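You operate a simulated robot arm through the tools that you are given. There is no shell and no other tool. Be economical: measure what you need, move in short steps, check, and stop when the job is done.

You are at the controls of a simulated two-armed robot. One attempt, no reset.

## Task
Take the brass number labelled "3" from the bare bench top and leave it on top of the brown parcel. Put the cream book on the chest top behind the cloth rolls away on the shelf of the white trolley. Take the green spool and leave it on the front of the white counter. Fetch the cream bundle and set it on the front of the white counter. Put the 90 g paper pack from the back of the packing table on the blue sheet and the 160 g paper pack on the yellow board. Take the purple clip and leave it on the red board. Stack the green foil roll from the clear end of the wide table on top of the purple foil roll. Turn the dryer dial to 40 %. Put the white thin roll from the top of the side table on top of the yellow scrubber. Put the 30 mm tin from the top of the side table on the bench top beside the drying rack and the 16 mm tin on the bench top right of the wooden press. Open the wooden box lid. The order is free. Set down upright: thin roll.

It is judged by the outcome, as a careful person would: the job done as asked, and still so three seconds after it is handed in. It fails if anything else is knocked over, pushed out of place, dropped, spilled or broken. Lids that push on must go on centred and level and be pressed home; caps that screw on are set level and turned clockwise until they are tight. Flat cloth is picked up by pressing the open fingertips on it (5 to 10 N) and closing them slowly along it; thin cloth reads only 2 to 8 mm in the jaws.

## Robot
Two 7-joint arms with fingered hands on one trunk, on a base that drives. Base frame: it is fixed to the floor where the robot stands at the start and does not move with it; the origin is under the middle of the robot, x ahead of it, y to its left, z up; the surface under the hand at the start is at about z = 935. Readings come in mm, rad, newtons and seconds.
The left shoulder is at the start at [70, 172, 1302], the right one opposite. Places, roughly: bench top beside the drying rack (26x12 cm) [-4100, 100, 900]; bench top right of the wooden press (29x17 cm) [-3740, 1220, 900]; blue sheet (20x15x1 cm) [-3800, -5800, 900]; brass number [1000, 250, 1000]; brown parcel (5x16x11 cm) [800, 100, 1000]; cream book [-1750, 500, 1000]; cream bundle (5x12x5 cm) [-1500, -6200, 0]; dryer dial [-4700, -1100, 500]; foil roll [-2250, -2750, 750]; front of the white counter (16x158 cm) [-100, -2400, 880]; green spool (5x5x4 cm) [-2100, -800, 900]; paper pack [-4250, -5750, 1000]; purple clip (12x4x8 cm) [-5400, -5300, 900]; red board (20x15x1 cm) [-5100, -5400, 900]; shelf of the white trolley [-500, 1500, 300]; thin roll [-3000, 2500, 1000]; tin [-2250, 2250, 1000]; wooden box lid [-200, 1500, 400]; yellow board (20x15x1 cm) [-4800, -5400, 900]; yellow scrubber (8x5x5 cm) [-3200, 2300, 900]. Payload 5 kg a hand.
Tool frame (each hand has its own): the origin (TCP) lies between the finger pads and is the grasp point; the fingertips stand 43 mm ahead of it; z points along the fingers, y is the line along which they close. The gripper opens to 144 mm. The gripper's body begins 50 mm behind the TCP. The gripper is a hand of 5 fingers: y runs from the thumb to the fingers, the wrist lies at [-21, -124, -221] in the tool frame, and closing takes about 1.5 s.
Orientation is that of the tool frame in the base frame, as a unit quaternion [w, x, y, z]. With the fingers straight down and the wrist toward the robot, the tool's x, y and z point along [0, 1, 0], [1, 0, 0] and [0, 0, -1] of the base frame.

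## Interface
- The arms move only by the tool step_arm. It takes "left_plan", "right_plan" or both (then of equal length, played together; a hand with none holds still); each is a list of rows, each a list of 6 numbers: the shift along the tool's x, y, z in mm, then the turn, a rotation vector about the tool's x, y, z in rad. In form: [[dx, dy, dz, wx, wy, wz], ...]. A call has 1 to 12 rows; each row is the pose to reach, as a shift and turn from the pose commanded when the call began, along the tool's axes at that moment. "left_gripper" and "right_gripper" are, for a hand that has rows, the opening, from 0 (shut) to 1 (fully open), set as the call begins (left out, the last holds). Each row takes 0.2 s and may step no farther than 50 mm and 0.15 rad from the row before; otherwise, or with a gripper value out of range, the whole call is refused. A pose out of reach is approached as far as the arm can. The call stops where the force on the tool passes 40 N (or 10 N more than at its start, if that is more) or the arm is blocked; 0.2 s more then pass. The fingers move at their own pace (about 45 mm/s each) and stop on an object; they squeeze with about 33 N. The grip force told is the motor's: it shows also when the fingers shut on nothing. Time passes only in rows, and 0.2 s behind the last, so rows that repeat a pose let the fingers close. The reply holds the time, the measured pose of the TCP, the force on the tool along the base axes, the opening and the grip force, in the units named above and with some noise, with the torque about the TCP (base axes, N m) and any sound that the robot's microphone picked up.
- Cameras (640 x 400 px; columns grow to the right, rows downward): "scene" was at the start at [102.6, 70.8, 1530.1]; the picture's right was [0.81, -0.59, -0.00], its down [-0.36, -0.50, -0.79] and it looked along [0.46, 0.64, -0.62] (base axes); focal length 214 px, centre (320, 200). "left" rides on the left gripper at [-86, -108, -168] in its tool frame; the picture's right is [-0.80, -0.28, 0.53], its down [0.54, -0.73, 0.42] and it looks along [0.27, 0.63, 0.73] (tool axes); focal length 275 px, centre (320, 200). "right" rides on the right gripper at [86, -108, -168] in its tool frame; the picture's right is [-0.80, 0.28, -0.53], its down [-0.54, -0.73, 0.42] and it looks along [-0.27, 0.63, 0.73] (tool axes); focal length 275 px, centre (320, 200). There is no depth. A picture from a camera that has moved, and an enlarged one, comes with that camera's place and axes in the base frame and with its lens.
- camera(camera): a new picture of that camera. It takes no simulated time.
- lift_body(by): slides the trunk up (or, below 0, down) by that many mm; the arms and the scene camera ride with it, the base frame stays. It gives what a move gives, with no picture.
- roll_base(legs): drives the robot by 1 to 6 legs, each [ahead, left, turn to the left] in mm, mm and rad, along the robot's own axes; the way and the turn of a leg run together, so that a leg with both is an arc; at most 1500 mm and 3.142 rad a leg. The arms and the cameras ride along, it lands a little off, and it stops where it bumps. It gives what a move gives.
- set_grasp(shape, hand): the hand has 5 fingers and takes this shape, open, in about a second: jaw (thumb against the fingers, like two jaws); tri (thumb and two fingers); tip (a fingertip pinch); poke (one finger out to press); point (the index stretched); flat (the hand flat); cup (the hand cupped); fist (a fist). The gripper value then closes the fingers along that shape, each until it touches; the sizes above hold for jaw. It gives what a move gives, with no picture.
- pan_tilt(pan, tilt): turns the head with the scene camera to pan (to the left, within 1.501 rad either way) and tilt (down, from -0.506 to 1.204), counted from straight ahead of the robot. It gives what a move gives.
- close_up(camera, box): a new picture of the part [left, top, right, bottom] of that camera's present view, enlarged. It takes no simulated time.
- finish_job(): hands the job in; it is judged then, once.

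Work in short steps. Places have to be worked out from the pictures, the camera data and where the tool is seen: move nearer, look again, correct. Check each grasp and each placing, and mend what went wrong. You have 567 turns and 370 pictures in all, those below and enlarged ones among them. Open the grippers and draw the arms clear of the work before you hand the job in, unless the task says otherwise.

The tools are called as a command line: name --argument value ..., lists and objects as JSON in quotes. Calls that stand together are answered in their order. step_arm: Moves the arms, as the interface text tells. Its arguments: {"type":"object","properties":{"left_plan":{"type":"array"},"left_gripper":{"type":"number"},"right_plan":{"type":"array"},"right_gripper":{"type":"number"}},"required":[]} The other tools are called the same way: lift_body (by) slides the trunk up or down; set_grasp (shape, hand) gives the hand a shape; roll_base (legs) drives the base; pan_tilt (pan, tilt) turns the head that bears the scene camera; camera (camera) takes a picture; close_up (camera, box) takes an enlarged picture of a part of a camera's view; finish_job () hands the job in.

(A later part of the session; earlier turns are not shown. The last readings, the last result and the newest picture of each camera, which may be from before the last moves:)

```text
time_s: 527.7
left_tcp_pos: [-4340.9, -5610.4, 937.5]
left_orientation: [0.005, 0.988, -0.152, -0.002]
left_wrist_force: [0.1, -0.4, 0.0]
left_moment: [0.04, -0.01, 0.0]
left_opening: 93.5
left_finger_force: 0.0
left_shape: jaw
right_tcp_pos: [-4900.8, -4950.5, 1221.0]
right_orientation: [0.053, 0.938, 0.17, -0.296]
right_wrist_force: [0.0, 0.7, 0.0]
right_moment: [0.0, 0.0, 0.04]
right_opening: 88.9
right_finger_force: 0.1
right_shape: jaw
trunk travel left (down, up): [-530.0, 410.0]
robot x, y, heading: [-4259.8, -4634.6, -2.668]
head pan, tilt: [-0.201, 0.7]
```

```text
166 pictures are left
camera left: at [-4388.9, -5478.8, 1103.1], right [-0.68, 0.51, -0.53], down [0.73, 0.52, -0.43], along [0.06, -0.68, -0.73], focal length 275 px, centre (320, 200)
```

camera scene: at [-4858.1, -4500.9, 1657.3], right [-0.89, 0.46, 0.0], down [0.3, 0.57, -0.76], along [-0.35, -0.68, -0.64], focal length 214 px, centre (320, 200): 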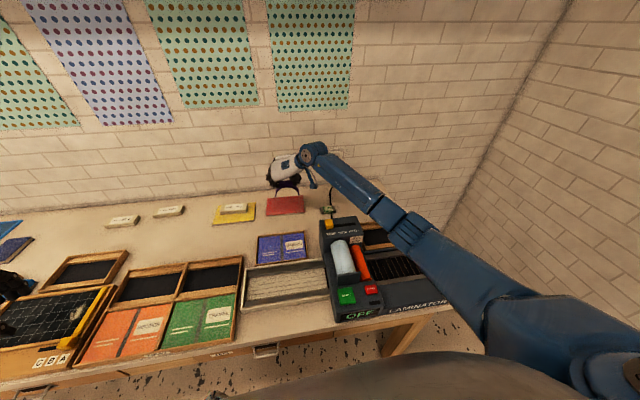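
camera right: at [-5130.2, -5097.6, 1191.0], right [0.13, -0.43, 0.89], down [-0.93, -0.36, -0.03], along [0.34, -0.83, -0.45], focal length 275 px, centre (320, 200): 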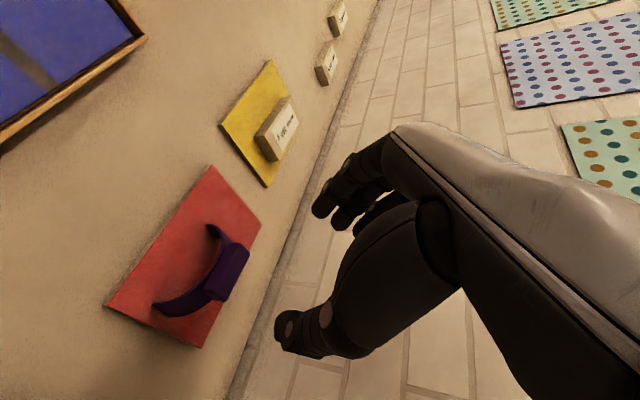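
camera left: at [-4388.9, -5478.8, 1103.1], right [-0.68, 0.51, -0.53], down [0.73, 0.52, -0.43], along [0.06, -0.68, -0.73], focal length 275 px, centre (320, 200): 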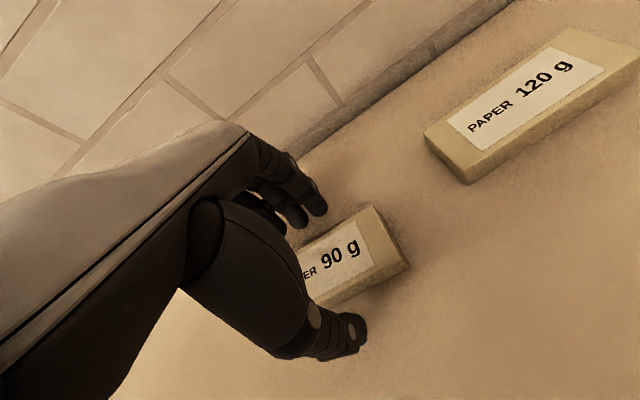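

Straddled. Down 10 mm more, close and lift.

step_arm --left_plan '[[0, 0, 5, 0, 0, 0], [0, 0, 11, 0, 0, 0]]'

step_arm --left_plan '[[0, 0, 0, 0, 0, 0], [0, 0, 0, 0, 0, 0], [0, 0, 0, 0, 0, 0], [0, 0, 0, 0, 0, 0], [0, 0, 0, 0, 0, 0]]' --left_gripper 0

step_arm --left_plan '[[0, 0, -35, 0, 0, 0], [0, 0, -75, 0, 0, 0], [0, 0, -115, 0, 0, 0], [0, 0, -155, 0, 0, 0]]'

camera --camera "left"

```text
time_s: 528.3
left_tcp_pos: [-4342.9, -5610.0, 924.5]
left_orientation: [0.004, 0.989, -0.151, -0.003]
left_wrist_force: [-0.2, -0.2, 0.6]
left_moment: [0.02, 0.0, 0.0]
left_opening: 93.3
left_finger_force: 0.0
left_shape: jaw
right_tcp_pos: [-4900.9, -4950.2, 1220.7]
right_orientation: [0.054, 0.938, 0.17, -0.296]
right_wrist_force: [-0.5, -0.1, -1.1]
right_moment: [-0.01, 0.01, 0.0]
right_opening: 89.1
right_finger_force: 0.1
right_shape: jaw
trunk travel left (down, up): [-530.0, 410.0]
robot x, y, heading: [-4264.4, -4634.8, -2.67]
head pan, tilt: [-0.201, 0.7]
```

```text
time_s: 529.5
left_tcp_pos: [-4343.0, -5609.8, 924.3]
left_orientation: [0.004, 0.988, -0.152, -0.002]
left_wrist_force: [0.3, 0.4, -0.4]
left_moment: [0.03, 0.01, -0.01]
left_opening: 50.6
left_finger_force: 33.5
left_shape: jaw
right_tcp_pos: [-4901.4, -4949.5, 1220.3]
right_orientation: [0.054, 0.939, 0.17, -0.296]
right_wrist_force: [-0.7, -0.4, 0.2]
right_moment: [-0.01, -0.04, 0.0]
right_opening: 89.2
right_finger_force: 0.0
right_shape: jaw
trunk travel left (down, up): [-530.0, 410.0]
robot x, y, heading: [-4261.9, -4637.2, -2.673]
head pan, tilt: [-0.201, 0.7]
```

```text
time_s: 530.5
left_tcp_pos: [-4338.7, -5609.8, 1079.4]
left_orientation: [0.005, 0.988, -0.152, -0.003]
left_wrist_force: [0.4, 1.0, -1.2]
left_moment: [-0.03, 0.05, 0.02]
left_opening: 50.3
left_finger_force: 33.5
left_shape: jaw
right_tcp_pos: [-4901.8, -4949.2, 1220.6]
right_orientation: [0.054, 0.939, 0.17, -0.295]
right_wrist_force: [0.0, 0.7, 0.1]
right_moment: [0.03, 0.05, 0.0]
right_opening: 89.1
right_finger_force: 0.1
right_shape: jaw
trunk travel left (down, up): [-530.0, 410.0]
robot x, y, heading: [-4263.8, -4635.7, -2.668]
head pan, tilt: [-0.201, 0.7]
```

```text
165 pictures are left
camera left: at [-4386.5, -5477.0, 1246.0], right [-0.68, 0.51, -0.53], down [0.73, 0.53, -0.43], along [0.06, -0.68, -0.73], focal length 275 px, centre (320, 200)
```

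left: 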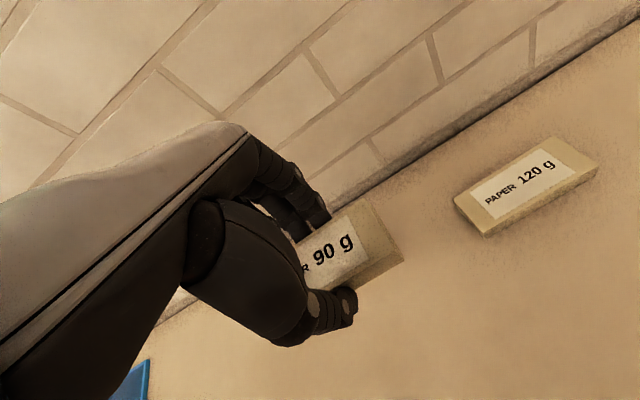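

Held. Drive left (east) until it hovers over the blue sheet.

roll_base --legs '[[-427, 405, 0]]'

camera --camera "left"

```text
time_s: 533.8
left_tcp_pos: [-3767.2, -5767.2, 1080.2]
left_orientation: [0.005, 0.989, -0.147, -0.002]
left_wrist_force: [0.1, 0.0, -1.1]
left_moment: [0.0, 0.01, -0.01]
left_opening: 50.1
left_finger_force: 33.2
left_shape: jaw
right_tcp_pos: [-4337.4, -5113.6, 1219.9]
right_orientation: [0.055, 0.937, 0.174, -0.296]
right_wrist_force: [-0.7, 0.3, -0.3]
right_moment: [0.02, 0.01, 0.04]
right_opening: 88.9
right_finger_force: 0.0
right_shape: jaw
trunk travel left (down, up): [-530.0, 410.0]
robot x, y, heading: [-3697.3, -4789.7, -2.658]
head pan, tilt: [-0.201, 0.7]
```

```text
164 pictures are left
camera left: at [-3815.5, -5635.7, 1245.6], right [-0.68, 0.5, -0.53], down [0.73, 0.53, -0.43], along [0.07, -0.68, -0.73], focal length 275 px, centre (320, 200)
```

left: 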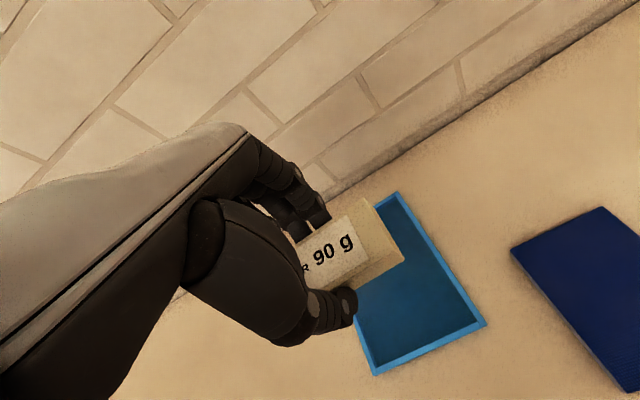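

Sheet centre ≈(-3780,-5790). Shift and lower onto it.

step_arm --left_plan '[[-3, 13, 20, 0, 0, 0], [-6, 26, 45, 0, 0, 0], [-6, 26, 90, 0, 0, 0], [-6, 26, 128, 0, 0, 0]]'

camera --camera "left"

```text
time_s: 534.8
left_tcp_pos: [-3778.8, -5792.6, 950.5]
left_orientation: [0.003, 0.989, -0.147, -0.003]
left_wrist_force: [-0.6, -1.3, -0.2]
left_moment: [0.05, 0.0, -0.03]
left_opening: 50.3
left_finger_force: 32.8
left_shape: jaw
right_tcp_pos: [-4336.8, -5113.4, 1220.0]
right_orientation: [0.055, 0.938, 0.175, -0.295]
right_wrist_force: [-0.3, -0.7, -0.6]
right_moment: [0.0, -0.02, 0.04]
right_opening: 89.0
right_finger_force: 0.0
right_shape: jaw
trunk travel left (down, up): [-530.0, 410.0]
robot x, y, heading: [-3698.4, -4790.3, -2.658]
head pan, tilt: [-0.201, 0.7]
```

```text
163 pictures are left
camera left: at [-3827.3, -5662.3, 1117.3], right [-0.68, 0.5, -0.53], down [0.73, 0.53, -0.43], along [0.07, -0.68, -0.73], focal length 275 px, centre (320, 200)
```

left: 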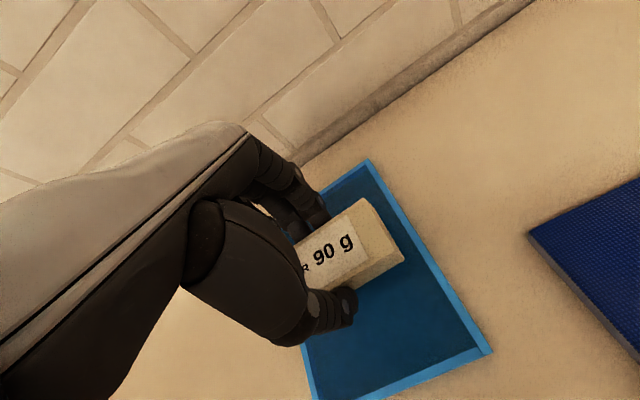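

step_arm --left_plan '[[0, -10, 5, 0, 0, 0], [0, -10, 9, 0, 0, 0], [0, -10, 13, 0, 0, 0], [0, -10, 17, 0, 0, 0], [0, -10, 21, 0, 0, 0], [0, -10, 25, 0, 0, 0], [0, -10, 29, 0, 0, 0]]'

step_arm --left_plan '[[0, 0, -1, 0, 0, 0], [0, 0, -1, 0, 0, 0], [0, 0, -1, 0, 0, 0], [0, 0, -1, 0, 0, 0]]' --left_gripper 0.62

step_arm --left_plan '[[0, 0, -40, 0, 0, 0], [0, 0, -85, 0, 0, 0], [0, 0, -130, 0, 0, 0], [0, 0, -170, 0, 0, 0]]'

camera --camera "left"

```text
time_s: 536.4
left_tcp_pos: [-3777.2, -5784.2, 932.9]
left_orientation: [0.012, 0.989, -0.146, -0.004]
left_wrist_force: [2.1, 6.6, 27.2]
left_moment: [1.53, -0.24, -0.09]
left_opening: 51.5
left_finger_force: 32.8
left_shape: jaw
right_tcp_pos: [-4335.8, -5112.4, 1221.4]
right_orientation: [0.056, 0.938, 0.175, -0.295]
right_wrist_force: [-0.6, -1.2, -0.5]
right_moment: [0.02, 0.02, 0.0]
right_opening: 88.7
right_finger_force: 0.0
right_shape: jaw
trunk travel left (down, up): [-530.0, 410.0]
robot x, y, heading: [-3694.3, -4789.7, -2.658]
head pan, tilt: [-0.201, 0.7]
stopped in row 7 (left hand): the force on the tool passed its limit at 43 N (the readings are from after the stop); the commanded pose is now the measured one
```

```text
time_s: 537.4
left_tcp_pos: [-3777.1, -5783.2, 933.4]
left_orientation: [0.012, 0.989, -0.146, -0.004]
left_wrist_force: [-2.2, -7.7, 28.1]
left_moment: [0.93, -0.08, 0.02]
left_opening: 79.9
left_finger_force: 0.0
left_shape: jaw
right_tcp_pos: [-4335.5, -5111.6, 1220.4]
right_orientation: [0.056, 0.938, 0.174, -0.296]
right_wrist_force: [-0.1, -1.0, -0.3]
right_moment: [0.05, 0.0, -0.01]
right_opening: 89.3
right_finger_force: 0.1
right_shape: jaw
trunk travel left (down, up): [-530.0, 410.0]
robot x, y, heading: [-3698.3, -4789.4, -2.659]
head pan, tilt: [-0.201, 0.7]
```

```text
time_s: 538.4
left_tcp_pos: [-3772.3, -5780.7, 1104.3]
left_orientation: [0.009, 0.989, -0.146, -0.003]
left_wrist_force: [0.0, 0.6, -0.4]
left_moment: [0.0, 0.01, 0.03]
left_opening: 89.0
left_finger_force: 0.1
left_shape: jaw
right_tcp_pos: [-4335.3, -5113.2, 1219.9]
right_orientation: [0.055, 0.938, 0.175, -0.295]
right_wrist_force: [-0.4, 0.7, -1.1]
right_moment: [-0.01, -0.01, 0.0]
right_opening: 88.9
right_finger_force: 0.1
right_shape: jaw
trunk travel left (down, up): [-530.0, 410.0]
robot x, y, heading: [-3696.2, -4792.2, -2.657]
head pan, tilt: [-0.201, 0.7]
```

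```text
162 pictures are left
camera left: at [-3820.8, -5648.8, 1270.5], right [-0.68, 0.49, -0.54], down [0.73, 0.53, -0.44], along [0.07, -0.69, -0.72], focal length 275 px, centre (320, 200)
```

left: 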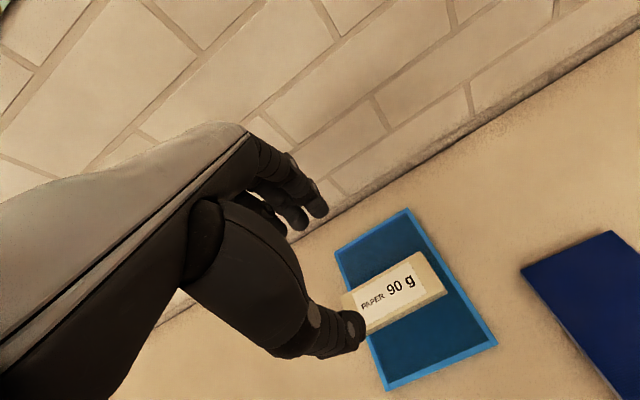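

90 g pack is on the blue sheet. Last: the cream bundle near the door. Back away from the table and drive east.

roll_base --legs '[[-310, -326, 0], [0, 0, 0.8], [0, 900, 0], [0, 850, 0]]'

pan_tilt --pan 0.5 --tilt 0.6

camera --camera "scene"

```text
time_s: 551.7
left_tcp_pos: [-1289.1, -5658.1, 1105.1]
left_orientation: [0.009, 0.972, 0.233, 0.001]
left_wrist_force: [-0.1, -0.4, -0.6]
left_moment: [0.01, -0.03, -0.01]
left_opening: 88.9
left_finger_force: 0.2
left_shape: jaw
right_tcp_pos: [-2157.0, -5564.6, 1220.4]
right_orientation: [0.161, 0.805, 0.511, -0.253]
right_wrist_force: [-0.3, 0.4, -0.4]
right_moment: [-0.03, 0.01, 0.01]
right_opening: 89.2
right_finger_force: 0.0
right_shape: jaw
trunk travel left (down, up): [-530.0, 410.0]
robot x, y, heading: [-1921.2, -4890.2, -1.896]
head pan, tilt: [-0.201, 0.7]
```

```text
time_s: 552.8
left_tcp_pos: [-1288.4, -5658.8, 1105.4]
left_orientation: [0.01, 0.973, 0.232, 0.001]
left_wrist_force: [0.0, 0.7, 0.3]
left_moment: [0.02, -0.04, 0.01]
left_opening: 89.1
left_finger_force: 0.1
left_shape: jaw
right_tcp_pos: [-2157.3, -5564.6, 1220.8]
right_orientation: [0.161, 0.805, 0.511, -0.254]
right_wrist_force: [0.6, 0.2, 0.4]
right_moment: [0.03, -0.03, 0.01]
right_opening: 89.1
right_finger_force: 0.0
right_shape: jaw
trunk travel left (down, up): [-530.0, 410.0]
robot x, y, heading: [-1918.7, -4890.3, -1.893]
head pan, tilt: [0.499, 0.6]
```

```text
161 pictures are left
camera scene: at [-1917.1, -5024.5, 1665.9], right [-0.98, -0.17, 0.0], down [-0.1, 0.56, -0.82], along [0.14, -0.81, -0.57], focal length 214 px, centre (320, 200)
```

scene: 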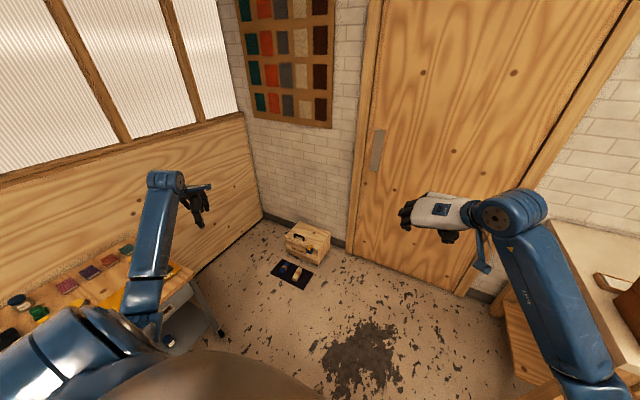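

close_up --camera "scene" --box '[250, 215, 346, 295]'

```text
5.00 times, centred on (298, 255) of scene
camera zoom: at [-1917.1, -5024.5, 1665.9], right [-0.98, -0.17, 0.0], down [-0.1, 0.56, -0.82], along [0.14, -0.81, -0.57], focal length 1072 px, centre (430, -75)
```

zoom: 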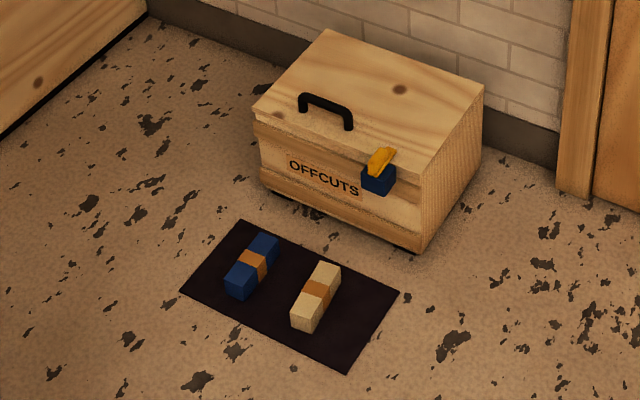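

The cream bundle lies on the dark mat at ≈(-1516,-6173), long axis roughly toward me. I'll take it with the right hand from the north. First set the right hand upright and closer.

step_arm --right_plan '[[31, -2, -22, 0, 0.122, 0], [62, -5, -44, 0, 0.244, 0], [93, -7, -65, 0, 0.366, 0], [124, -10, -87, 0, 0.488, 0], [155, -12, -109, 0, 0.611, 0]]' --right_gripper 0.55

step_arm --left_plan '[[-30, -35, 0, 0, 0, 0.05], [-60, -70, 0, 0, 0, 0.1], [-90, -105, 0, 0, 0, 0.15], [-120, -140, 0, 0, 0, 0.2], [-150, -175, 0, 0, 0, 0.25], [-180, -205, 0, 0, 0, 0.3]]'

```text
time_s: 554.0
left_tcp_pos: [-1289.3, -5656.8, 1105.0]
left_orientation: [0.01, 0.973, 0.233, 0.0]
left_wrist_force: [-0.2, -1.1, 0.4]
left_moment: [-0.02, -0.02, 0.03]
left_opening: 88.8
left_finger_force: 0.1
left_shape: jaw
right_tcp_pos: [-2087.1, -5385.0, 1221.5]
right_orientation: [0.0, 0.844, 0.536, 0.001]
right_wrist_force: [0.7, 0.2, 0.2]
right_moment: [-0.02, -0.01, -0.02]
right_opening: 79.6
right_finger_force: 0.1
right_shape: jaw
trunk travel left (down, up): [-530.0, 410.0]
robot x, y, heading: [-1916.9, -4890.4, -1.895]
head pan, tilt: [0.499, 0.6]
```

```text
time_s: 555.4
left_tcp_pos: [-1546.0, -5556.1, 1105.0]
left_orientation: [0.009, 0.996, 0.085, 0.003]
left_wrist_force: [-1.0, 0.7, 0.6]
left_moment: [0.0, -0.05, -0.01]
left_opening: 89.0
left_finger_force: 0.1
left_shape: jaw
right_tcp_pos: [-2089.6, -5386.8, 1221.5]
right_orientation: [0.0, 0.844, 0.536, 0.0]
right_wrist_force: [-0.7, 0.9, -0.3]
right_moment: [0.03, -0.02, 0.01]
right_opening: 79.4
right_finger_force: 0.1
right_shape: jaw
trunk travel left (down, up): [-530.0, 410.0]
robot x, y, heading: [-1917.3, -4891.0, -1.892]
head pan, tilt: [0.499, 0.6]
```

Drive to the spot north of the bundle.

roll_base --legs '[[0, 0, 0.12], [600, 250, 0], [136, 320, 0]]'

pan_tilt --pan 0.0 --tilt 1.1

camera --camera "scene"

camera --camera "right"

```text
time_s: 561.4
left_tcp_pos: [-1036.6, -6329.8, 1104.9]
left_orientation: [0.011, 0.988, 0.152, 0.003]
left_wrist_force: [-0.4, -0.1, 0.0]
left_moment: [0.02, -0.01, -0.01]
left_opening: 89.3
left_finger_force: 0.1
left_shape: jaw
right_tcp_pos: [-1598.4, -6235.4, 1222.1]
right_orientation: [0.0, 0.806, 0.592, 0.001]
right_wrist_force: [0.0, 0.5, 0.5]
right_moment: [-0.03, 0.0, -0.01]
right_opening: 79.5
right_finger_force: 0.1
right_shape: jaw
trunk travel left (down, up): [-530.0, 410.0]
robot x, y, heading: [-1494.5, -5721.6, -1.75]
head pan, tilt: [0.499, 0.6]
```

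```text
time_s: 562.4
left_tcp_pos: [-1035.5, -6330.2, 1105.8]
left_orientation: [0.009, 0.988, 0.152, 0.003]
left_wrist_force: [-0.4, 1.0, -0.3]
left_moment: [0.01, -0.01, 0.01]
left_opening: 89.2
left_finger_force: 0.1
left_shape: jaw
right_tcp_pos: [-1597.8, -6234.6, 1221.3]
right_orientation: [0.0, 0.806, 0.592, 0.0]
right_wrist_force: [-0.8, 0.0, 0.1]
right_moment: [0.02, 0.0, -0.01]
right_opening: 79.4
right_finger_force: 0.0
right_shape: jaw
trunk travel left (down, up): [-530.0, 410.0]
robot x, y, heading: [-1494.6, -5721.0, -1.761]
head pan, tilt: [0.0, 1.1]
```

```text
159 pictures are left
camera scene: at [-1515.2, -5831.9, 1627.3], right [-0.98, 0.19, 0.0], down [0.17, 0.88, -0.45], along [-0.08, -0.45, -0.89], focal length 214 px, centre (320, 200)
```

scene: 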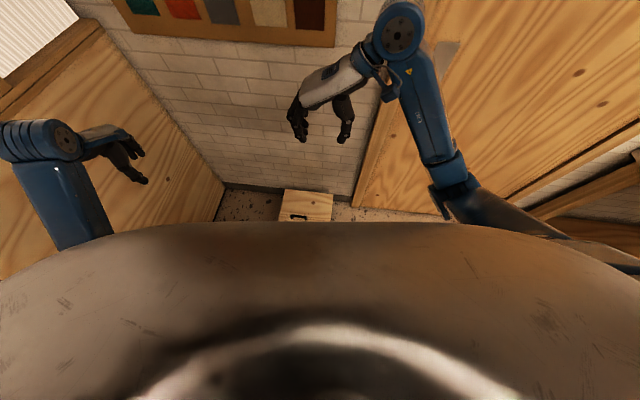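

```text
158 pictures are left
camera right: at [-1675.3, -6121.2, 1388.0], right [0.03, -0.84, 0.53], down [-0.85, -0.3, -0.42], along [0.52, -0.44, -0.73], focal length 275 px, centre (320, 200)
```

right: 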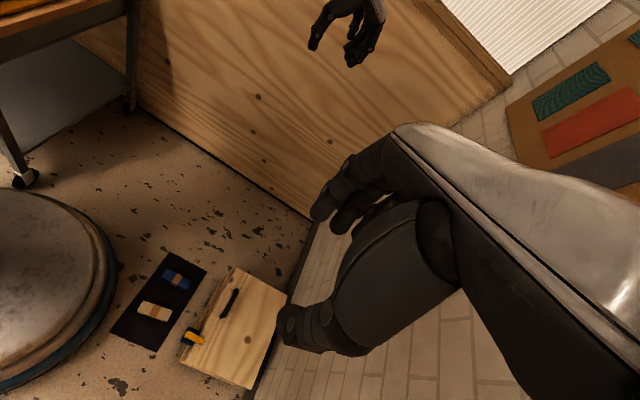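

Bundle measured at ≈(-1492,-6182), axis (0.25,0.97). Lower the trunk fully.

lift_body --by -400

lift_body --by -130

step_arm --right_plan '[[-5, 40, 20, 0, 0, 0], [-15, 75, 50, 0, 0, 0], [-15, 95, 90, 0, 0, 0], [-15, 95, 135, 0, 0, 0], [-15, 95, 180, 0, 0, 0], [-15, 95, 225, 0, 0, 0]]'

camera --camera "right"

```text
time_s: 566.2
left_tcp_pos: [-1035.9, -6329.7, 706.4]
left_orientation: [0.01, 0.988, 0.152, 0.002]
left_wrist_force: [0.3, 0.1, 0.0]
left_moment: [-0.01, 0.0, -0.04]
left_opening: 89.3
left_finger_force: 0.1
left_shape: jaw
right_tcp_pos: [-1597.9, -6236.3, 822.1]
right_orientation: [0.0, 0.806, 0.592, 0.0]
right_wrist_force: [-1.9, 0.4, -0.3]
right_moment: [0.01, -0.01, -0.02]
right_opening: 79.2
right_finger_force: 0.1
right_shape: jaw
trunk travel left (down, up): [-130.0, 810.0]
robot x, y, heading: [-1494.4, -5723.9, -1.757]
head pan, tilt: [0.0, 1.1]
```

```text
time_s: 567.8
left_tcp_pos: [-1035.8, -6328.7, 573.2]
left_orientation: [0.009, 0.988, 0.152, 0.002]
left_wrist_force: [0.1, 0.7, 0.9]
left_moment: [-0.03, 0.0, -0.01]
left_opening: 89.1
left_finger_force: 0.0
left_shape: jaw
right_tcp_pos: [-1597.7, -6235.6, 691.5]
right_orientation: [0.0, 0.806, 0.592, 0.0]
right_wrist_force: [0.3, 0.1, -1.3]
right_moment: [0.01, -0.01, -0.01]
right_opening: 79.4
right_finger_force: 0.0
right_shape: jaw
trunk travel left (down, up): [0.0, 940.0]
robot x, y, heading: [-1497.3, -5717.8, -1.756]
head pan, tilt: [0.0, 1.1]
```

```text
time_s: 569.2
left_tcp_pos: [-1035.8, -6329.4, 574.2]
left_orientation: [0.009, 0.988, 0.153, 0.003]
left_wrist_force: [0.3, -0.4, 0.8]
left_moment: [0.03, 0.0, -0.01]
left_opening: 89.1
left_finger_force: 0.0
left_shape: jaw
right_tcp_pos: [-1511.6, -6277.6, 462.5]
right_orientation: [0.0, 0.805, 0.593, 0.0]
right_wrist_force: [0.4, 0.4, -0.5]
right_moment: [0.04, 0.01, -0.01]
right_opening: 79.6
right_finger_force: 0.1
right_shape: jaw
trunk travel left (down, up): [0.0, 940.0]
robot x, y, heading: [-1492.4, -5718.8, -1.76]
head pan, tilt: [0.0, 1.1]
```

```text
157 pictures are left
camera right: at [-1589.1, -6163.3, 629.1], right [0.03, -0.84, 0.53], down [-0.85, -0.3, -0.42], along [0.52, -0.44, -0.73], focal length 275 px, centre (320, 200)
```

right: 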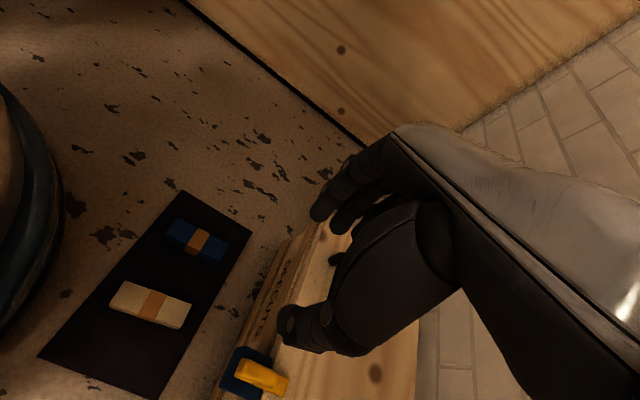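

Bundle is at ≈(-1500,-6181); move the hand back over it.

step_arm --right_plan '[[32, -6, 0, 0, 0, 0], [64, -12, 0, 0, 0, 0], [96, -17, 0, 0, 0, 0], [96, -17, 40, 0, 0, 0], [96, -17, 85, 0, 0, 0], [96, -17, 130, 0, 0, 0], [96, -17, 170, 0, 0, 0]]'

camera --camera "right"

```text
time_s: 570.8
left_tcp_pos: [-1036.4, -6329.7, 573.6]
left_orientation: [0.009, 0.988, 0.152, 0.003]
left_wrist_force: [0.3, 0.8, -0.4]
left_moment: [-0.02, 0.0, 0.01]
left_opening: 89.0
left_finger_force: 0.0
left_shape: jaw
right_tcp_pos: [-1499.1, -6178.1, 297.0]
right_orientation: [0.0, 0.806, 0.592, 0.0]
right_wrist_force: [0.1, -0.9, 0.4]
right_moment: [0.0, -0.01, -0.01]
right_opening: 79.6
right_finger_force: 0.0
right_shape: jaw
trunk travel left (down, up): [0.0, 940.0]
robot x, y, heading: [-1494.3, -5721.4, -1.758]
head pan, tilt: [0.0, 1.1]
```

```text
156 pictures are left
camera right: at [-1576.3, -6065.2, 463.3], right [0.03, -0.84, 0.53], down [-0.85, -0.3, -0.42], along [0.52, -0.44, -0.73], focal length 275 px, centre (320, 200)
```

right: 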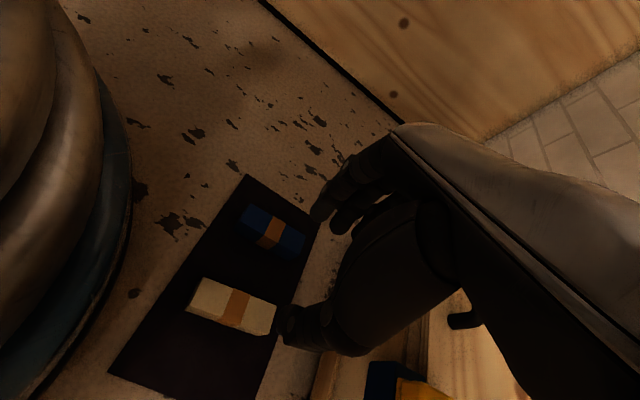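

Aligned. Continue down.

step_arm --right_plan '[[0, -2, 45, 0, 0, 0], [0, -2, 90, 0, 0, 0], [0, -2, 135, 0, 0, 0], [0, -2, 180, 0, 0, 0]]'

camera --camera "right"

```text
time_s: 571.8
left_tcp_pos: [-1036.4, -6329.7, 574.3]
left_orientation: [0.009, 0.988, 0.152, 0.002]
left_wrist_force: [-0.4, -0.7, -0.5]
left_moment: [-0.02, -0.02, -0.01]
left_opening: 88.8
left_finger_force: 0.0
left_shape: jaw
right_tcp_pos: [-1501.8, -6179.5, 116.9]
right_orientation: [0.001, 0.806, 0.593, -0.001]
right_wrist_force: [-0.2, -1.3, 0.5]
right_moment: [0.03, 0.01, 0.02]
right_opening: 79.5
right_finger_force: 0.0
right_shape: jaw
trunk travel left (down, up): [0.0, 940.0]
robot x, y, heading: [-1497.5, -5720.5, -1.76]
head pan, tilt: [0.0, 1.1]
```

```text
155 pictures are left
camera right: at [-1579.5, -6066.8, 282.7], right [0.03, -0.84, 0.54], down [-0.85, -0.3, -0.42], along [0.52, -0.44, -0.73], focal length 275 px, centre (320, 200)
```

right: 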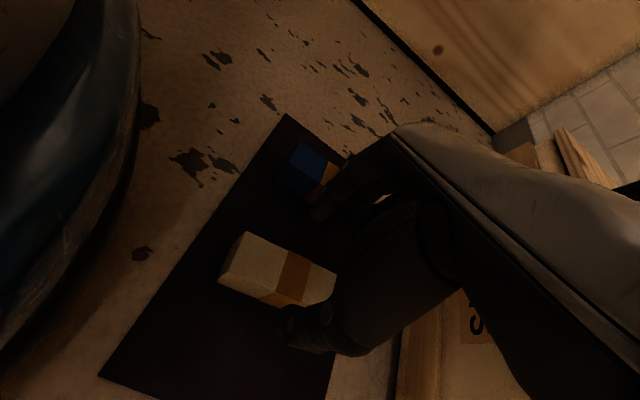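

step_arm --right_plan '[[4, -5, 20, 0, 0, 0], [6, -5, 40, 0, 0, 0], [6, -5, 52, 0, 0, 0], [6, -5, 57, 0, 0, 0]]'

camera --camera "right"

```text
time_s: 572.8
left_tcp_pos: [-1036.4, -6329.8, 574.3]
left_orientation: [0.009, 0.988, 0.152, 0.002]
left_wrist_force: [0.1, -0.5, -0.2]
left_moment: [0.04, 0.0, 0.04]
left_opening: 89.0
left_finger_force: 0.0
left_shape: jaw
right_tcp_pos: [-1504.6, -6172.3, 61.4]
right_orientation: [0.0, 0.806, 0.592, -0.001]
right_wrist_force: [-0.4, 0.4, -0.7]
right_moment: [-0.01, -0.02, 0.01]
right_opening: 79.5
right_finger_force: 0.1
right_shape: jaw
trunk travel left (down, up): [0.0, 940.0]
robot x, y, heading: [-1497.5, -5718.6, -1.755]
head pan, tilt: [0.0, 1.1]
```

```text
154 pictures are left
camera right: at [-1582.0, -6058.7, 226.9], right [0.03, -0.84, 0.53], down [-0.85, -0.3, -0.42], along [0.52, -0.44, -0.73], focal length 275 px, centre (320, 200)
```

right: 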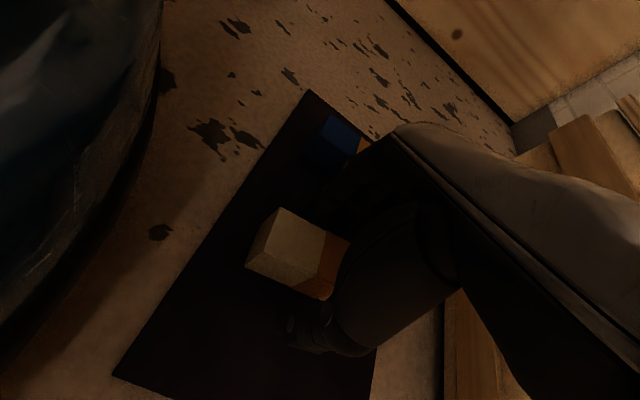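

Bundle is between thumb and fingers. Close and lift.

step_arm --right_plan '[[0, 0, 0, 0, 0, 0], [0, 0, 0, 0, 0, 0], [0, 0, 0, 0, 0, 0], [0, 0, 0, 0, 0, 0], [0, 0, 0, 0, 0, 0]]' --right_gripper 0

step_arm --right_plan '[[0, 0, -40, 0, 0, 0], [0, 0, -85, 0, 0, 0], [0, 0, -130, 0, 0, 0], [0, 0, -175, 0, 0, 0], [0, 0, -220, 0, 0, 0], [0, 0, -265, 0, 0, 0]]'

camera --camera "right"

```text
time_s: 574.0
left_tcp_pos: [-1035.9, -6330.2, 574.5]
left_orientation: [0.009, 0.988, 0.152, 0.002]
left_wrist_force: [0.1, 0.2, -1.0]
left_moment: [-0.02, 0.01, 0.0]
left_opening: 89.2
left_finger_force: 0.1
left_shape: jaw
right_tcp_pos: [-1504.9, -6173.9, 61.9]
right_orientation: [0.0, 0.806, 0.592, 0.0]
right_wrist_force: [-0.6, -0.3, 0.4]
right_moment: [0.0, -0.05, -0.01]
right_opening: 36.9
right_finger_force: 33.3
right_shape: jaw
trunk travel left (down, up): [0.0, 940.0]
robot x, y, heading: [-1492.4, -5722.5, -1.761]
head pan, tilt: [0.0, 1.1]
```

```text
time_s: 575.4
left_tcp_pos: [-1037.4, -6330.5, 574.1]
left_orientation: [0.009, 0.988, 0.152, 0.002]
left_wrist_force: [0.2, 0.2, -0.8]
left_moment: [0.03, 0.01, 0.02]
left_opening: 89.3
left_finger_force: 0.0
left_shape: jaw
right_tcp_pos: [-1505.1, -6174.5, 324.3]
right_orientation: [-0.001, 0.806, 0.593, 0.0]
right_wrist_force: [-0.2, -0.5, -0.9]
right_moment: [0.02, -0.02, -0.02]
right_opening: 36.7
right_finger_force: 32.8
right_shape: jaw
trunk travel left (down, up): [0.0, 940.0]
robot x, y, heading: [-1493.8, -5723.7, -1.757]
head pan, tilt: [0.0, 1.1]
```

```text
153 pictures are left
camera right: at [-1582.1, -6061.3, 490.0], right [0.03, -0.85, 0.53], down [-0.85, -0.3, -0.42], along [0.52, -0.44, -0.73], focal length 275 px, centre (320, 200)
```

right: 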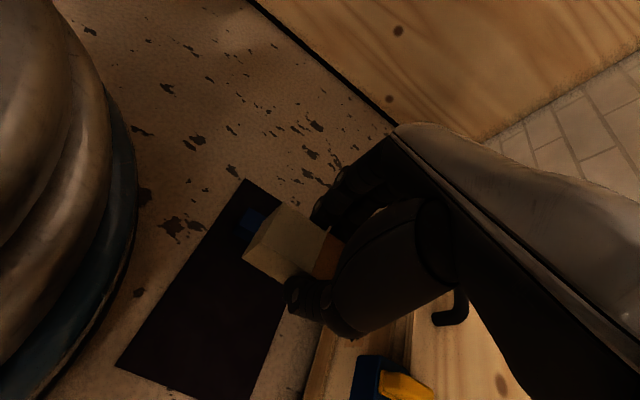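

Held. Lift the trunk and hand for travel.

step_arm --right_plan '[[0, 0, -45, 0, 0, 0], [0, 0, -90, 0, 0, 0], [0, 0, -135, 0, 0, 0], [0, 0, -180, 0, 0, 0], [0, 0, -225, 0, 0, 0], [0, 0, -270, 0, 0, 0]]'

lift_body --by 400

lift_body --by 130

roll_base --legs '[[-1000, -150, 0], [0, 0, 1.44]]'

pan_tilt --pan 0.5 --tilt 0.5

camera --camera "scene"

```text
time_s: 576.8
left_tcp_pos: [-1035.7, -6329.3, 574.4]
left_orientation: [0.01, 0.988, 0.152, 0.002]
left_wrist_force: [-0.5, -0.3, 1.2]
left_moment: [-0.02, 0.0, 0.0]
left_opening: 89.5
left_finger_force: 0.1
left_shape: jaw
right_tcp_pos: [-1504.1, -6172.2, 595.7]
right_orientation: [0.0, 0.806, 0.592, 0.0]
right_wrist_force: [0.8, -0.2, -1.4]
right_moment: [-0.02, 0.0, -0.02]
right_opening: 36.9
right_finger_force: 32.6
right_shape: jaw
trunk travel left (down, up): [0.0, 940.0]
robot x, y, heading: [-1492.5, -5720.5, -1.758]
head pan, tilt: [0.0, 1.1]
```

```text
time_s: 580.6
left_tcp_pos: [-1036.5, -6330.0, 974.5]
left_orientation: [0.01, 0.988, 0.152, 0.003]
left_wrist_force: [0.3, -0.6, -0.1]
left_moment: [0.01, 0.01, 0.0]
left_opening: 89.0
left_finger_force: 0.0
left_shape: jaw
right_tcp_pos: [-1503.4, -6173.0, 994.4]
right_orientation: [0.0, 0.806, 0.591, -0.001]
right_wrist_force: [-0.5, 0.4, -1.2]
right_moment: [0.03, 0.01, 0.02]
right_opening: 36.7
right_finger_force: 33.4
right_shape: jaw
trunk travel left (down, up): [-400.0, 540.0]
robot x, y, heading: [-1495.2, -5718.5, -1.766]
head pan, tilt: [0.0, 1.1]
```

```text
time_s: 582.2
left_tcp_pos: [-1035.6, -6330.8, 1104.4]
left_orientation: [0.009, 0.988, 0.153, 0.002]
left_wrist_force: [-0.5, 0.0, 0.6]
left_moment: [-0.02, 0.0, 0.03]
left_opening: 89.1
left_finger_force: 0.2
left_shape: jaw
right_tcp_pos: [-1504.4, -6172.7, 1125.4]
right_orientation: [0.0, 0.806, 0.592, 0.001]
right_wrist_force: [0.1, 0.1, -1.6]
right_moment: [0.0, 0.03, 0.01]
right_opening: 36.8
right_finger_force: 32.5
right_shape: jaw
trunk travel left (down, up): [-530.0, 410.0]
robot x, y, heading: [-1496.9, -5725.3, -1.759]
head pan, tilt: [0.0, 1.1]
```

```text
time_s: 591.0
left_tcp_pos: [-809.1, -4303.6, 1103.8]
left_orientation: [0.005, 0.632, 0.775, 0.008]
left_wrist_force: [-0.4, 0.8, -1.3]
left_moment: [-0.03, 0.02, 0.02]
left_opening: 88.9
left_finger_force: 0.0
left_shape: jaw
right_tcp_pos: [-1017.1, -4751.6, 1125.7]
right_orientation: [0.0, 0.203, 0.979, 0.0]
right_wrist_force: [-0.3, -0.7, -1.6]
right_moment: [0.01, 0.02, 0.0]
right_opening: 37.0
right_finger_force: 33.1
right_shape: jaw
trunk travel left (down, up): [-530.0, 410.0]
robot x, y, heading: [-1464.2, -4691.9, -0.294]
head pan, tilt: [0.0, 1.1]
```

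```text
time_s: 592.0
left_tcp_pos: [-809.8, -4303.6, 1105.1]
left_orientation: [0.005, 0.633, 0.774, 0.008]
left_wrist_force: [0.6, 0.5, -0.2]
left_moment: [-0.02, 0.0, -0.01]
left_opening: 89.2
left_finger_force: 0.1
left_shape: jaw
right_tcp_pos: [-1016.6, -4752.2, 1125.2]
right_orientation: [0.0, 0.202, 0.979, -0.001]
right_wrist_force: [1.0, 1.2, -1.4]
right_moment: [-0.01, 0.0, -0.01]
right_opening: 36.7
right_finger_force: 32.9
right_shape: jaw
trunk travel left (down, up): [-530.0, 410.0]
robot x, y, heading: [-1462.0, -4697.5, -0.297]
head pan, tilt: [0.499, 0.499]
```

```text
152 pictures are left
camera scene: at [-1325.3, -4691.0, 1674.9], right [0.2, -0.98, 0.0], down [-0.47, -0.1, -0.88], along [0.86, 0.18, -0.48], focal length 214 px, centre (320, 200)
```

scene: 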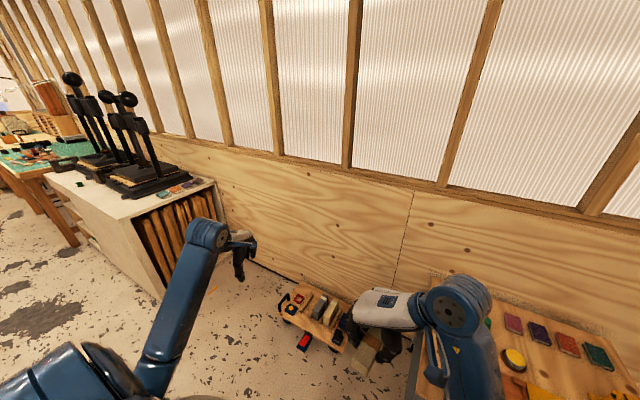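

Drive north alongside to the white counter.

roll_base --legs '[[-60, 1185, 0], [0, 1185, 0]]'

pan_tilt --pan 0.0 --tilt 0.65

camera --camera "scene"

```text
time_s: 603.8
left_tcp_pos: [-189.3, -1972.1, 1104.3]
left_orientation: [0.006, 0.633, 0.774, 0.008]
left_wrist_force: [0.2, 0.8, -0.6]
left_moment: [0.0, 0.0, -0.02]
left_opening: 88.8
left_finger_force: 0.1
left_shape: jaw
right_tcp_pos: [-395.1, -2422.0, 1125.6]
right_orientation: [0.0, 0.203, 0.979, 0.0]
right_wrist_force: [0.1, -0.4, -0.5]
right_moment: [-0.01, 0.01, -0.01]
right_opening: 36.9
right_finger_force: 33.0
right_shape: jaw
trunk travel left (down, up): [-530.0, 410.0]
robot x, y, heading: [-845.7, -2363.6, -0.292]
head pan, tilt: [0.499, 0.499]
```

```text
time_s: 604.8
left_tcp_pos: [-189.7, -1972.3, 1104.2]
left_orientation: [0.006, 0.633, 0.774, 0.008]
left_wrist_force: [-0.7, 0.6, -0.6]
left_moment: [-0.02, 0.02, 0.02]
left_opening: 89.1
left_finger_force: 0.0
left_shape: jaw
right_tcp_pos: [-395.9, -2420.3, 1127.5]
right_orientation: [-0.001, 0.202, 0.979, 0.0]
right_wrist_force: [-0.6, 0.8, -1.2]
right_moment: [-0.02, 0.01, 0.03]
right_opening: 36.8
right_finger_force: 32.7
right_shape: jaw
trunk travel left (down, up): [-530.0, 410.0]
robot x, y, heading: [-844.6, -2364.2, -0.292]
head pan, tilt: [0.0, 0.649]
```

```text
151 pictures are left
camera scene: at [-710.3, -2403.8, 1661.6], right [-0.29, -0.96, 0.0], down [-0.58, 0.17, -0.8], along [0.76, -0.23, -0.6], focal length 214 px, centre (320, 200)
```

scene: 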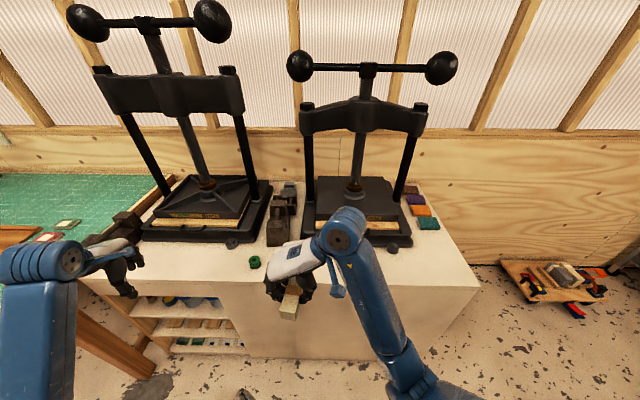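

Place the bundle on the strip at ≈(-198,-2560), between spool and right press. Lower trunk and move over.

lift_body --by -90

step_arm --right_plan '[[-40, -8, 0, 0, 0, 0], [-80, -16, 0, 0, 0, 0], [-120, -25, 0, 0, 0, 0], [-160, -33, 0, 0, 0, 0], [-200, -41, 0, 0, 0, 0], [-237, -49, 0, 0, 0, 0]]'

camera --camera "right"

camera --camera "scene"

```text
time_s: 606.0
left_tcp_pos: [-190.1, -1973.2, 1013.8]
left_orientation: [0.006, 0.634, 0.773, 0.007]
left_wrist_force: [-0.1, 1.2, 0.5]
left_moment: [0.03, -0.01, 0.01]
left_opening: 89.2
left_finger_force: 0.0
left_shape: jaw
right_tcp_pos: [-394.9, -2421.7, 1036.8]
right_orientation: [0.0, 0.203, 0.979, -0.001]
right_wrist_force: [0.3, -0.3, -0.9]
right_moment: [0.01, -0.02, 0.0]
right_opening: 36.9
right_finger_force: 33.2
right_shape: jaw
trunk travel left (down, up): [-440.0, 500.0]
robot x, y, heading: [-842.5, -2362.5, -0.293]
head pan, tilt: [0.0, 0.649]
```

```text
time_s: 607.4
left_tcp_pos: [-187.7, -1972.8, 1013.0]
left_orientation: [0.005, 0.634, 0.773, 0.008]
left_wrist_force: [0.1, 0.4, -0.1]
left_moment: [0.02, -0.01, 0.05]
left_opening: 88.7
left_finger_force: 0.1
left_shape: jaw
right_tcp_pos: [-197.0, -2560.2, 1033.0]
right_orientation: [-0.001, 0.202, 0.979, 0.0]
right_wrist_force: [0.4, -0.4, -1.7]
right_moment: [0.0, 0.05, -0.02]
right_opening: 36.7
right_finger_force: 32.6
right_shape: jaw
trunk travel left (down, up): [-440.0, 500.0]
robot x, y, heading: [-843.1, -2369.2, -0.291]
head pan, tilt: [0.0, 0.649]
```

```text
150 pictures are left
camera right: at [-318.3, -2625.3, 1198.7], right [0.84, -0.06, 0.53], down [0.21, -0.88, -0.42], along [0.49, 0.47, -0.73], focal length 275 px, centre (320, 200)
```

right: 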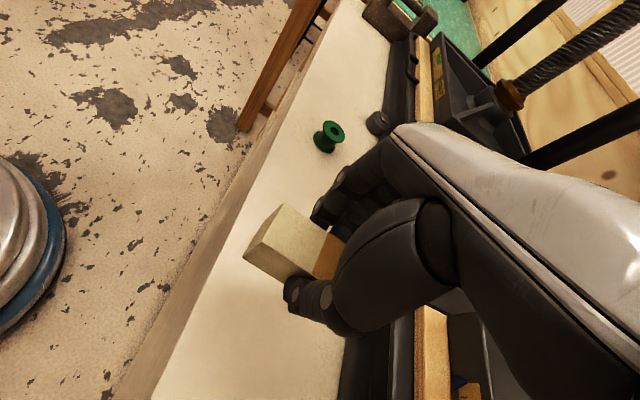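

```text
149 pictures are left
camera scene: at [-709.0, -2404.3, 1571.4], right [-0.29, -0.96, 0.0], down [-0.58, 0.17, -0.8], along [0.76, -0.23, -0.61], focal length 214 px, centre (320, 200)
```

scene: 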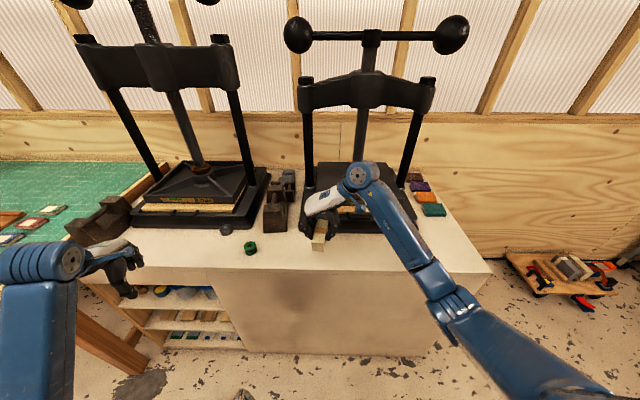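

Shift 35 mm further in so the bundle is well on the strip, then lower.

step_arm --right_plan '[[-18, 0, 10, 0, 0, 0], [-35, 0, 30, 0, 0, 0], [-35, 0, 60, 0, 0, 0], [-35, 0, 80, 0, 0, 0]]'

step_arm --right_plan '[[0, 0, 5, 0, 0, 0], [0, 0, 9, 0, 0, 0], [0, 0, 13, 0, 0, 0], [0, 0, 17, 0, 0, 0], [0, 0, 21, 0, 0, 0], [0, 0, 25, 0, 0, 0], [0, 0, 29, 0, 0, 0], [0, 0, 33, 0, 0, 0]]'

camera --camera "right"

```text
time_s: 608.4
left_tcp_pos: [-190.2, -1973.1, 1013.4]
left_orientation: [0.005, 0.633, 0.774, 0.008]
left_wrist_force: [0.9, 0.4, 0.1]
left_moment: [0.0, 0.02, 0.01]
left_opening: 88.9
left_finger_force: 0.1
left_shape: jaw
right_tcp_pos: [-164.0, -2572.7, 951.1]
right_orientation: [0.0, 0.203, 0.979, 0.0]
right_wrist_force: [0.5, 1.5, -1.8]
right_moment: [0.03, 0.03, -0.01]
right_opening: 36.7
right_finger_force: 33.1
right_shape: jaw
trunk travel left (down, up): [-440.0, 500.0]
robot x, y, heading: [-840.2, -2365.6, -0.291]
head pan, tilt: [0.0, 0.649]
```

```text
time_s: 609.8
left_tcp_pos: [-190.4, -1973.6, 1015.5]
left_orientation: [0.006, 0.634, 0.774, 0.009]
left_wrist_force: [0.3, 0.2, 0.2]
left_moment: [0.01, 0.05, 0.0]
left_opening: 89.3
left_finger_force: 0.0
left_shape: jaw
right_tcp_pos: [-163.7, -2573.3, 940.9]
right_orientation: [0.006, 0.203, 0.979, 0.005]
right_wrist_force: [-9.8, -0.6, 23.5]
right_moment: [-0.09, 0.46, 0.11]
right_opening: 38.6
right_finger_force: 33.3
right_shape: jaw
trunk travel left (down, up): [-440.0, 500.0]
robot x, y, heading: [-841.8, -2370.4, -0.295]
head pan, tilt: [0.0, 0.649]
stopped in row 6 (right hand): the force on the tool passed its limit at 44 N (the readings are from after the stop); the commanded pose is now the measured one
```

```text
148 pictures are left
camera right: at [-287.3, -2639.8, 1104.4], right [0.84, -0.06, 0.54], down [0.21, -0.88, -0.43], along [0.5, 0.47, -0.72], focal length 275 px, centre (320, 200)
```

right: 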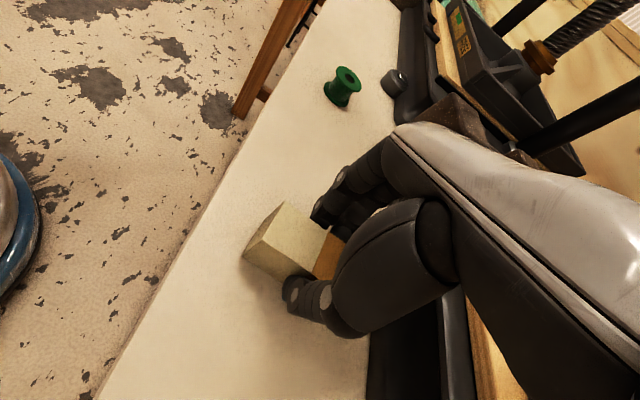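

Contact on the counter, well inside the edge. Release and rise.

step_arm --right_plan '[[0, 0, -1, 0, 0, 0], [0, 0, -1, 0, 0, 0], [0, 0, -1, 0, 0, 0], [0, 0, -1, 0, 0, 0]]' --right_gripper 0.55

step_arm --right_plan '[[0, 0, -40, 0, 0, 0], [0, 0, -85, 0, 0, 0], [0, 0, -130, 0, 0, 0], [0, 0, -175, 0, 0, 0], [0, 0, -220, 0, 0, 0]]'

camera --camera "right"

```text
time_s: 610.8
left_tcp_pos: [-188.6, -1972.5, 1014.4]
left_orientation: [0.005, 0.634, 0.774, 0.008]
left_wrist_force: [-0.3, 0.4, -0.6]
left_moment: [0.0, -0.01, 0.01]
left_opening: 89.2
left_finger_force: 0.0
left_shape: jaw
right_tcp_pos: [-162.9, -2572.4, 938.2]
right_orientation: [0.003, 0.204, 0.979, 0.003]
right_wrist_force: [-0.4, 0.2, -0.2]
right_moment: [0.0, -0.01, -0.03]
right_opening: 78.7
right_finger_force: 0.1
right_shape: jaw
trunk travel left (down, up): [-440.0, 500.0]
robot x, y, heading: [-846.8, -2365.5, -0.299]
head pan, tilt: [0.0, 0.649]
```

```text
time_s: 612.0
left_tcp_pos: [-189.7, -1973.1, 1014.1]
left_orientation: [0.005, 0.634, 0.773, 0.009]
left_wrist_force: [-0.2, -0.3, -0.1]
left_moment: [-0.03, 0.0, 0.0]
left_opening: 89.1
left_finger_force: 0.1
left_shape: jaw
right_tcp_pos: [-165.5, -2571.3, 1155.5]
right_orientation: [0.003, 0.204, 0.979, 0.002]
right_wrist_force: [-0.1, 0.1, 0.2]
right_moment: [-0.03, 0.02, 0.0]
right_opening: 78.6
right_finger_force: 0.0
right_shape: jaw
trunk travel left (down, up): [-440.0, 500.0]
robot x, y, heading: [-846.0, -2362.3, -0.295]
head pan, tilt: [0.0, 0.649]
```

```text
147 pictures are left
camera right: at [-288.9, -2637.5, 1320.1], right [0.84, -0.06, 0.54], down [0.21, -0.88, -0.42], along [0.5, 0.47, -0.73], focal length 275 px, centre (320, 200)
```

right: 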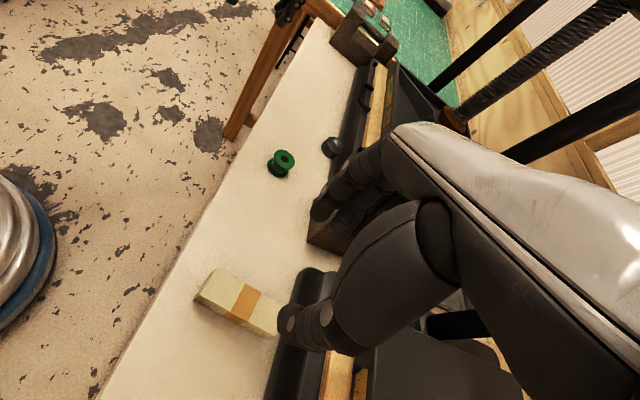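

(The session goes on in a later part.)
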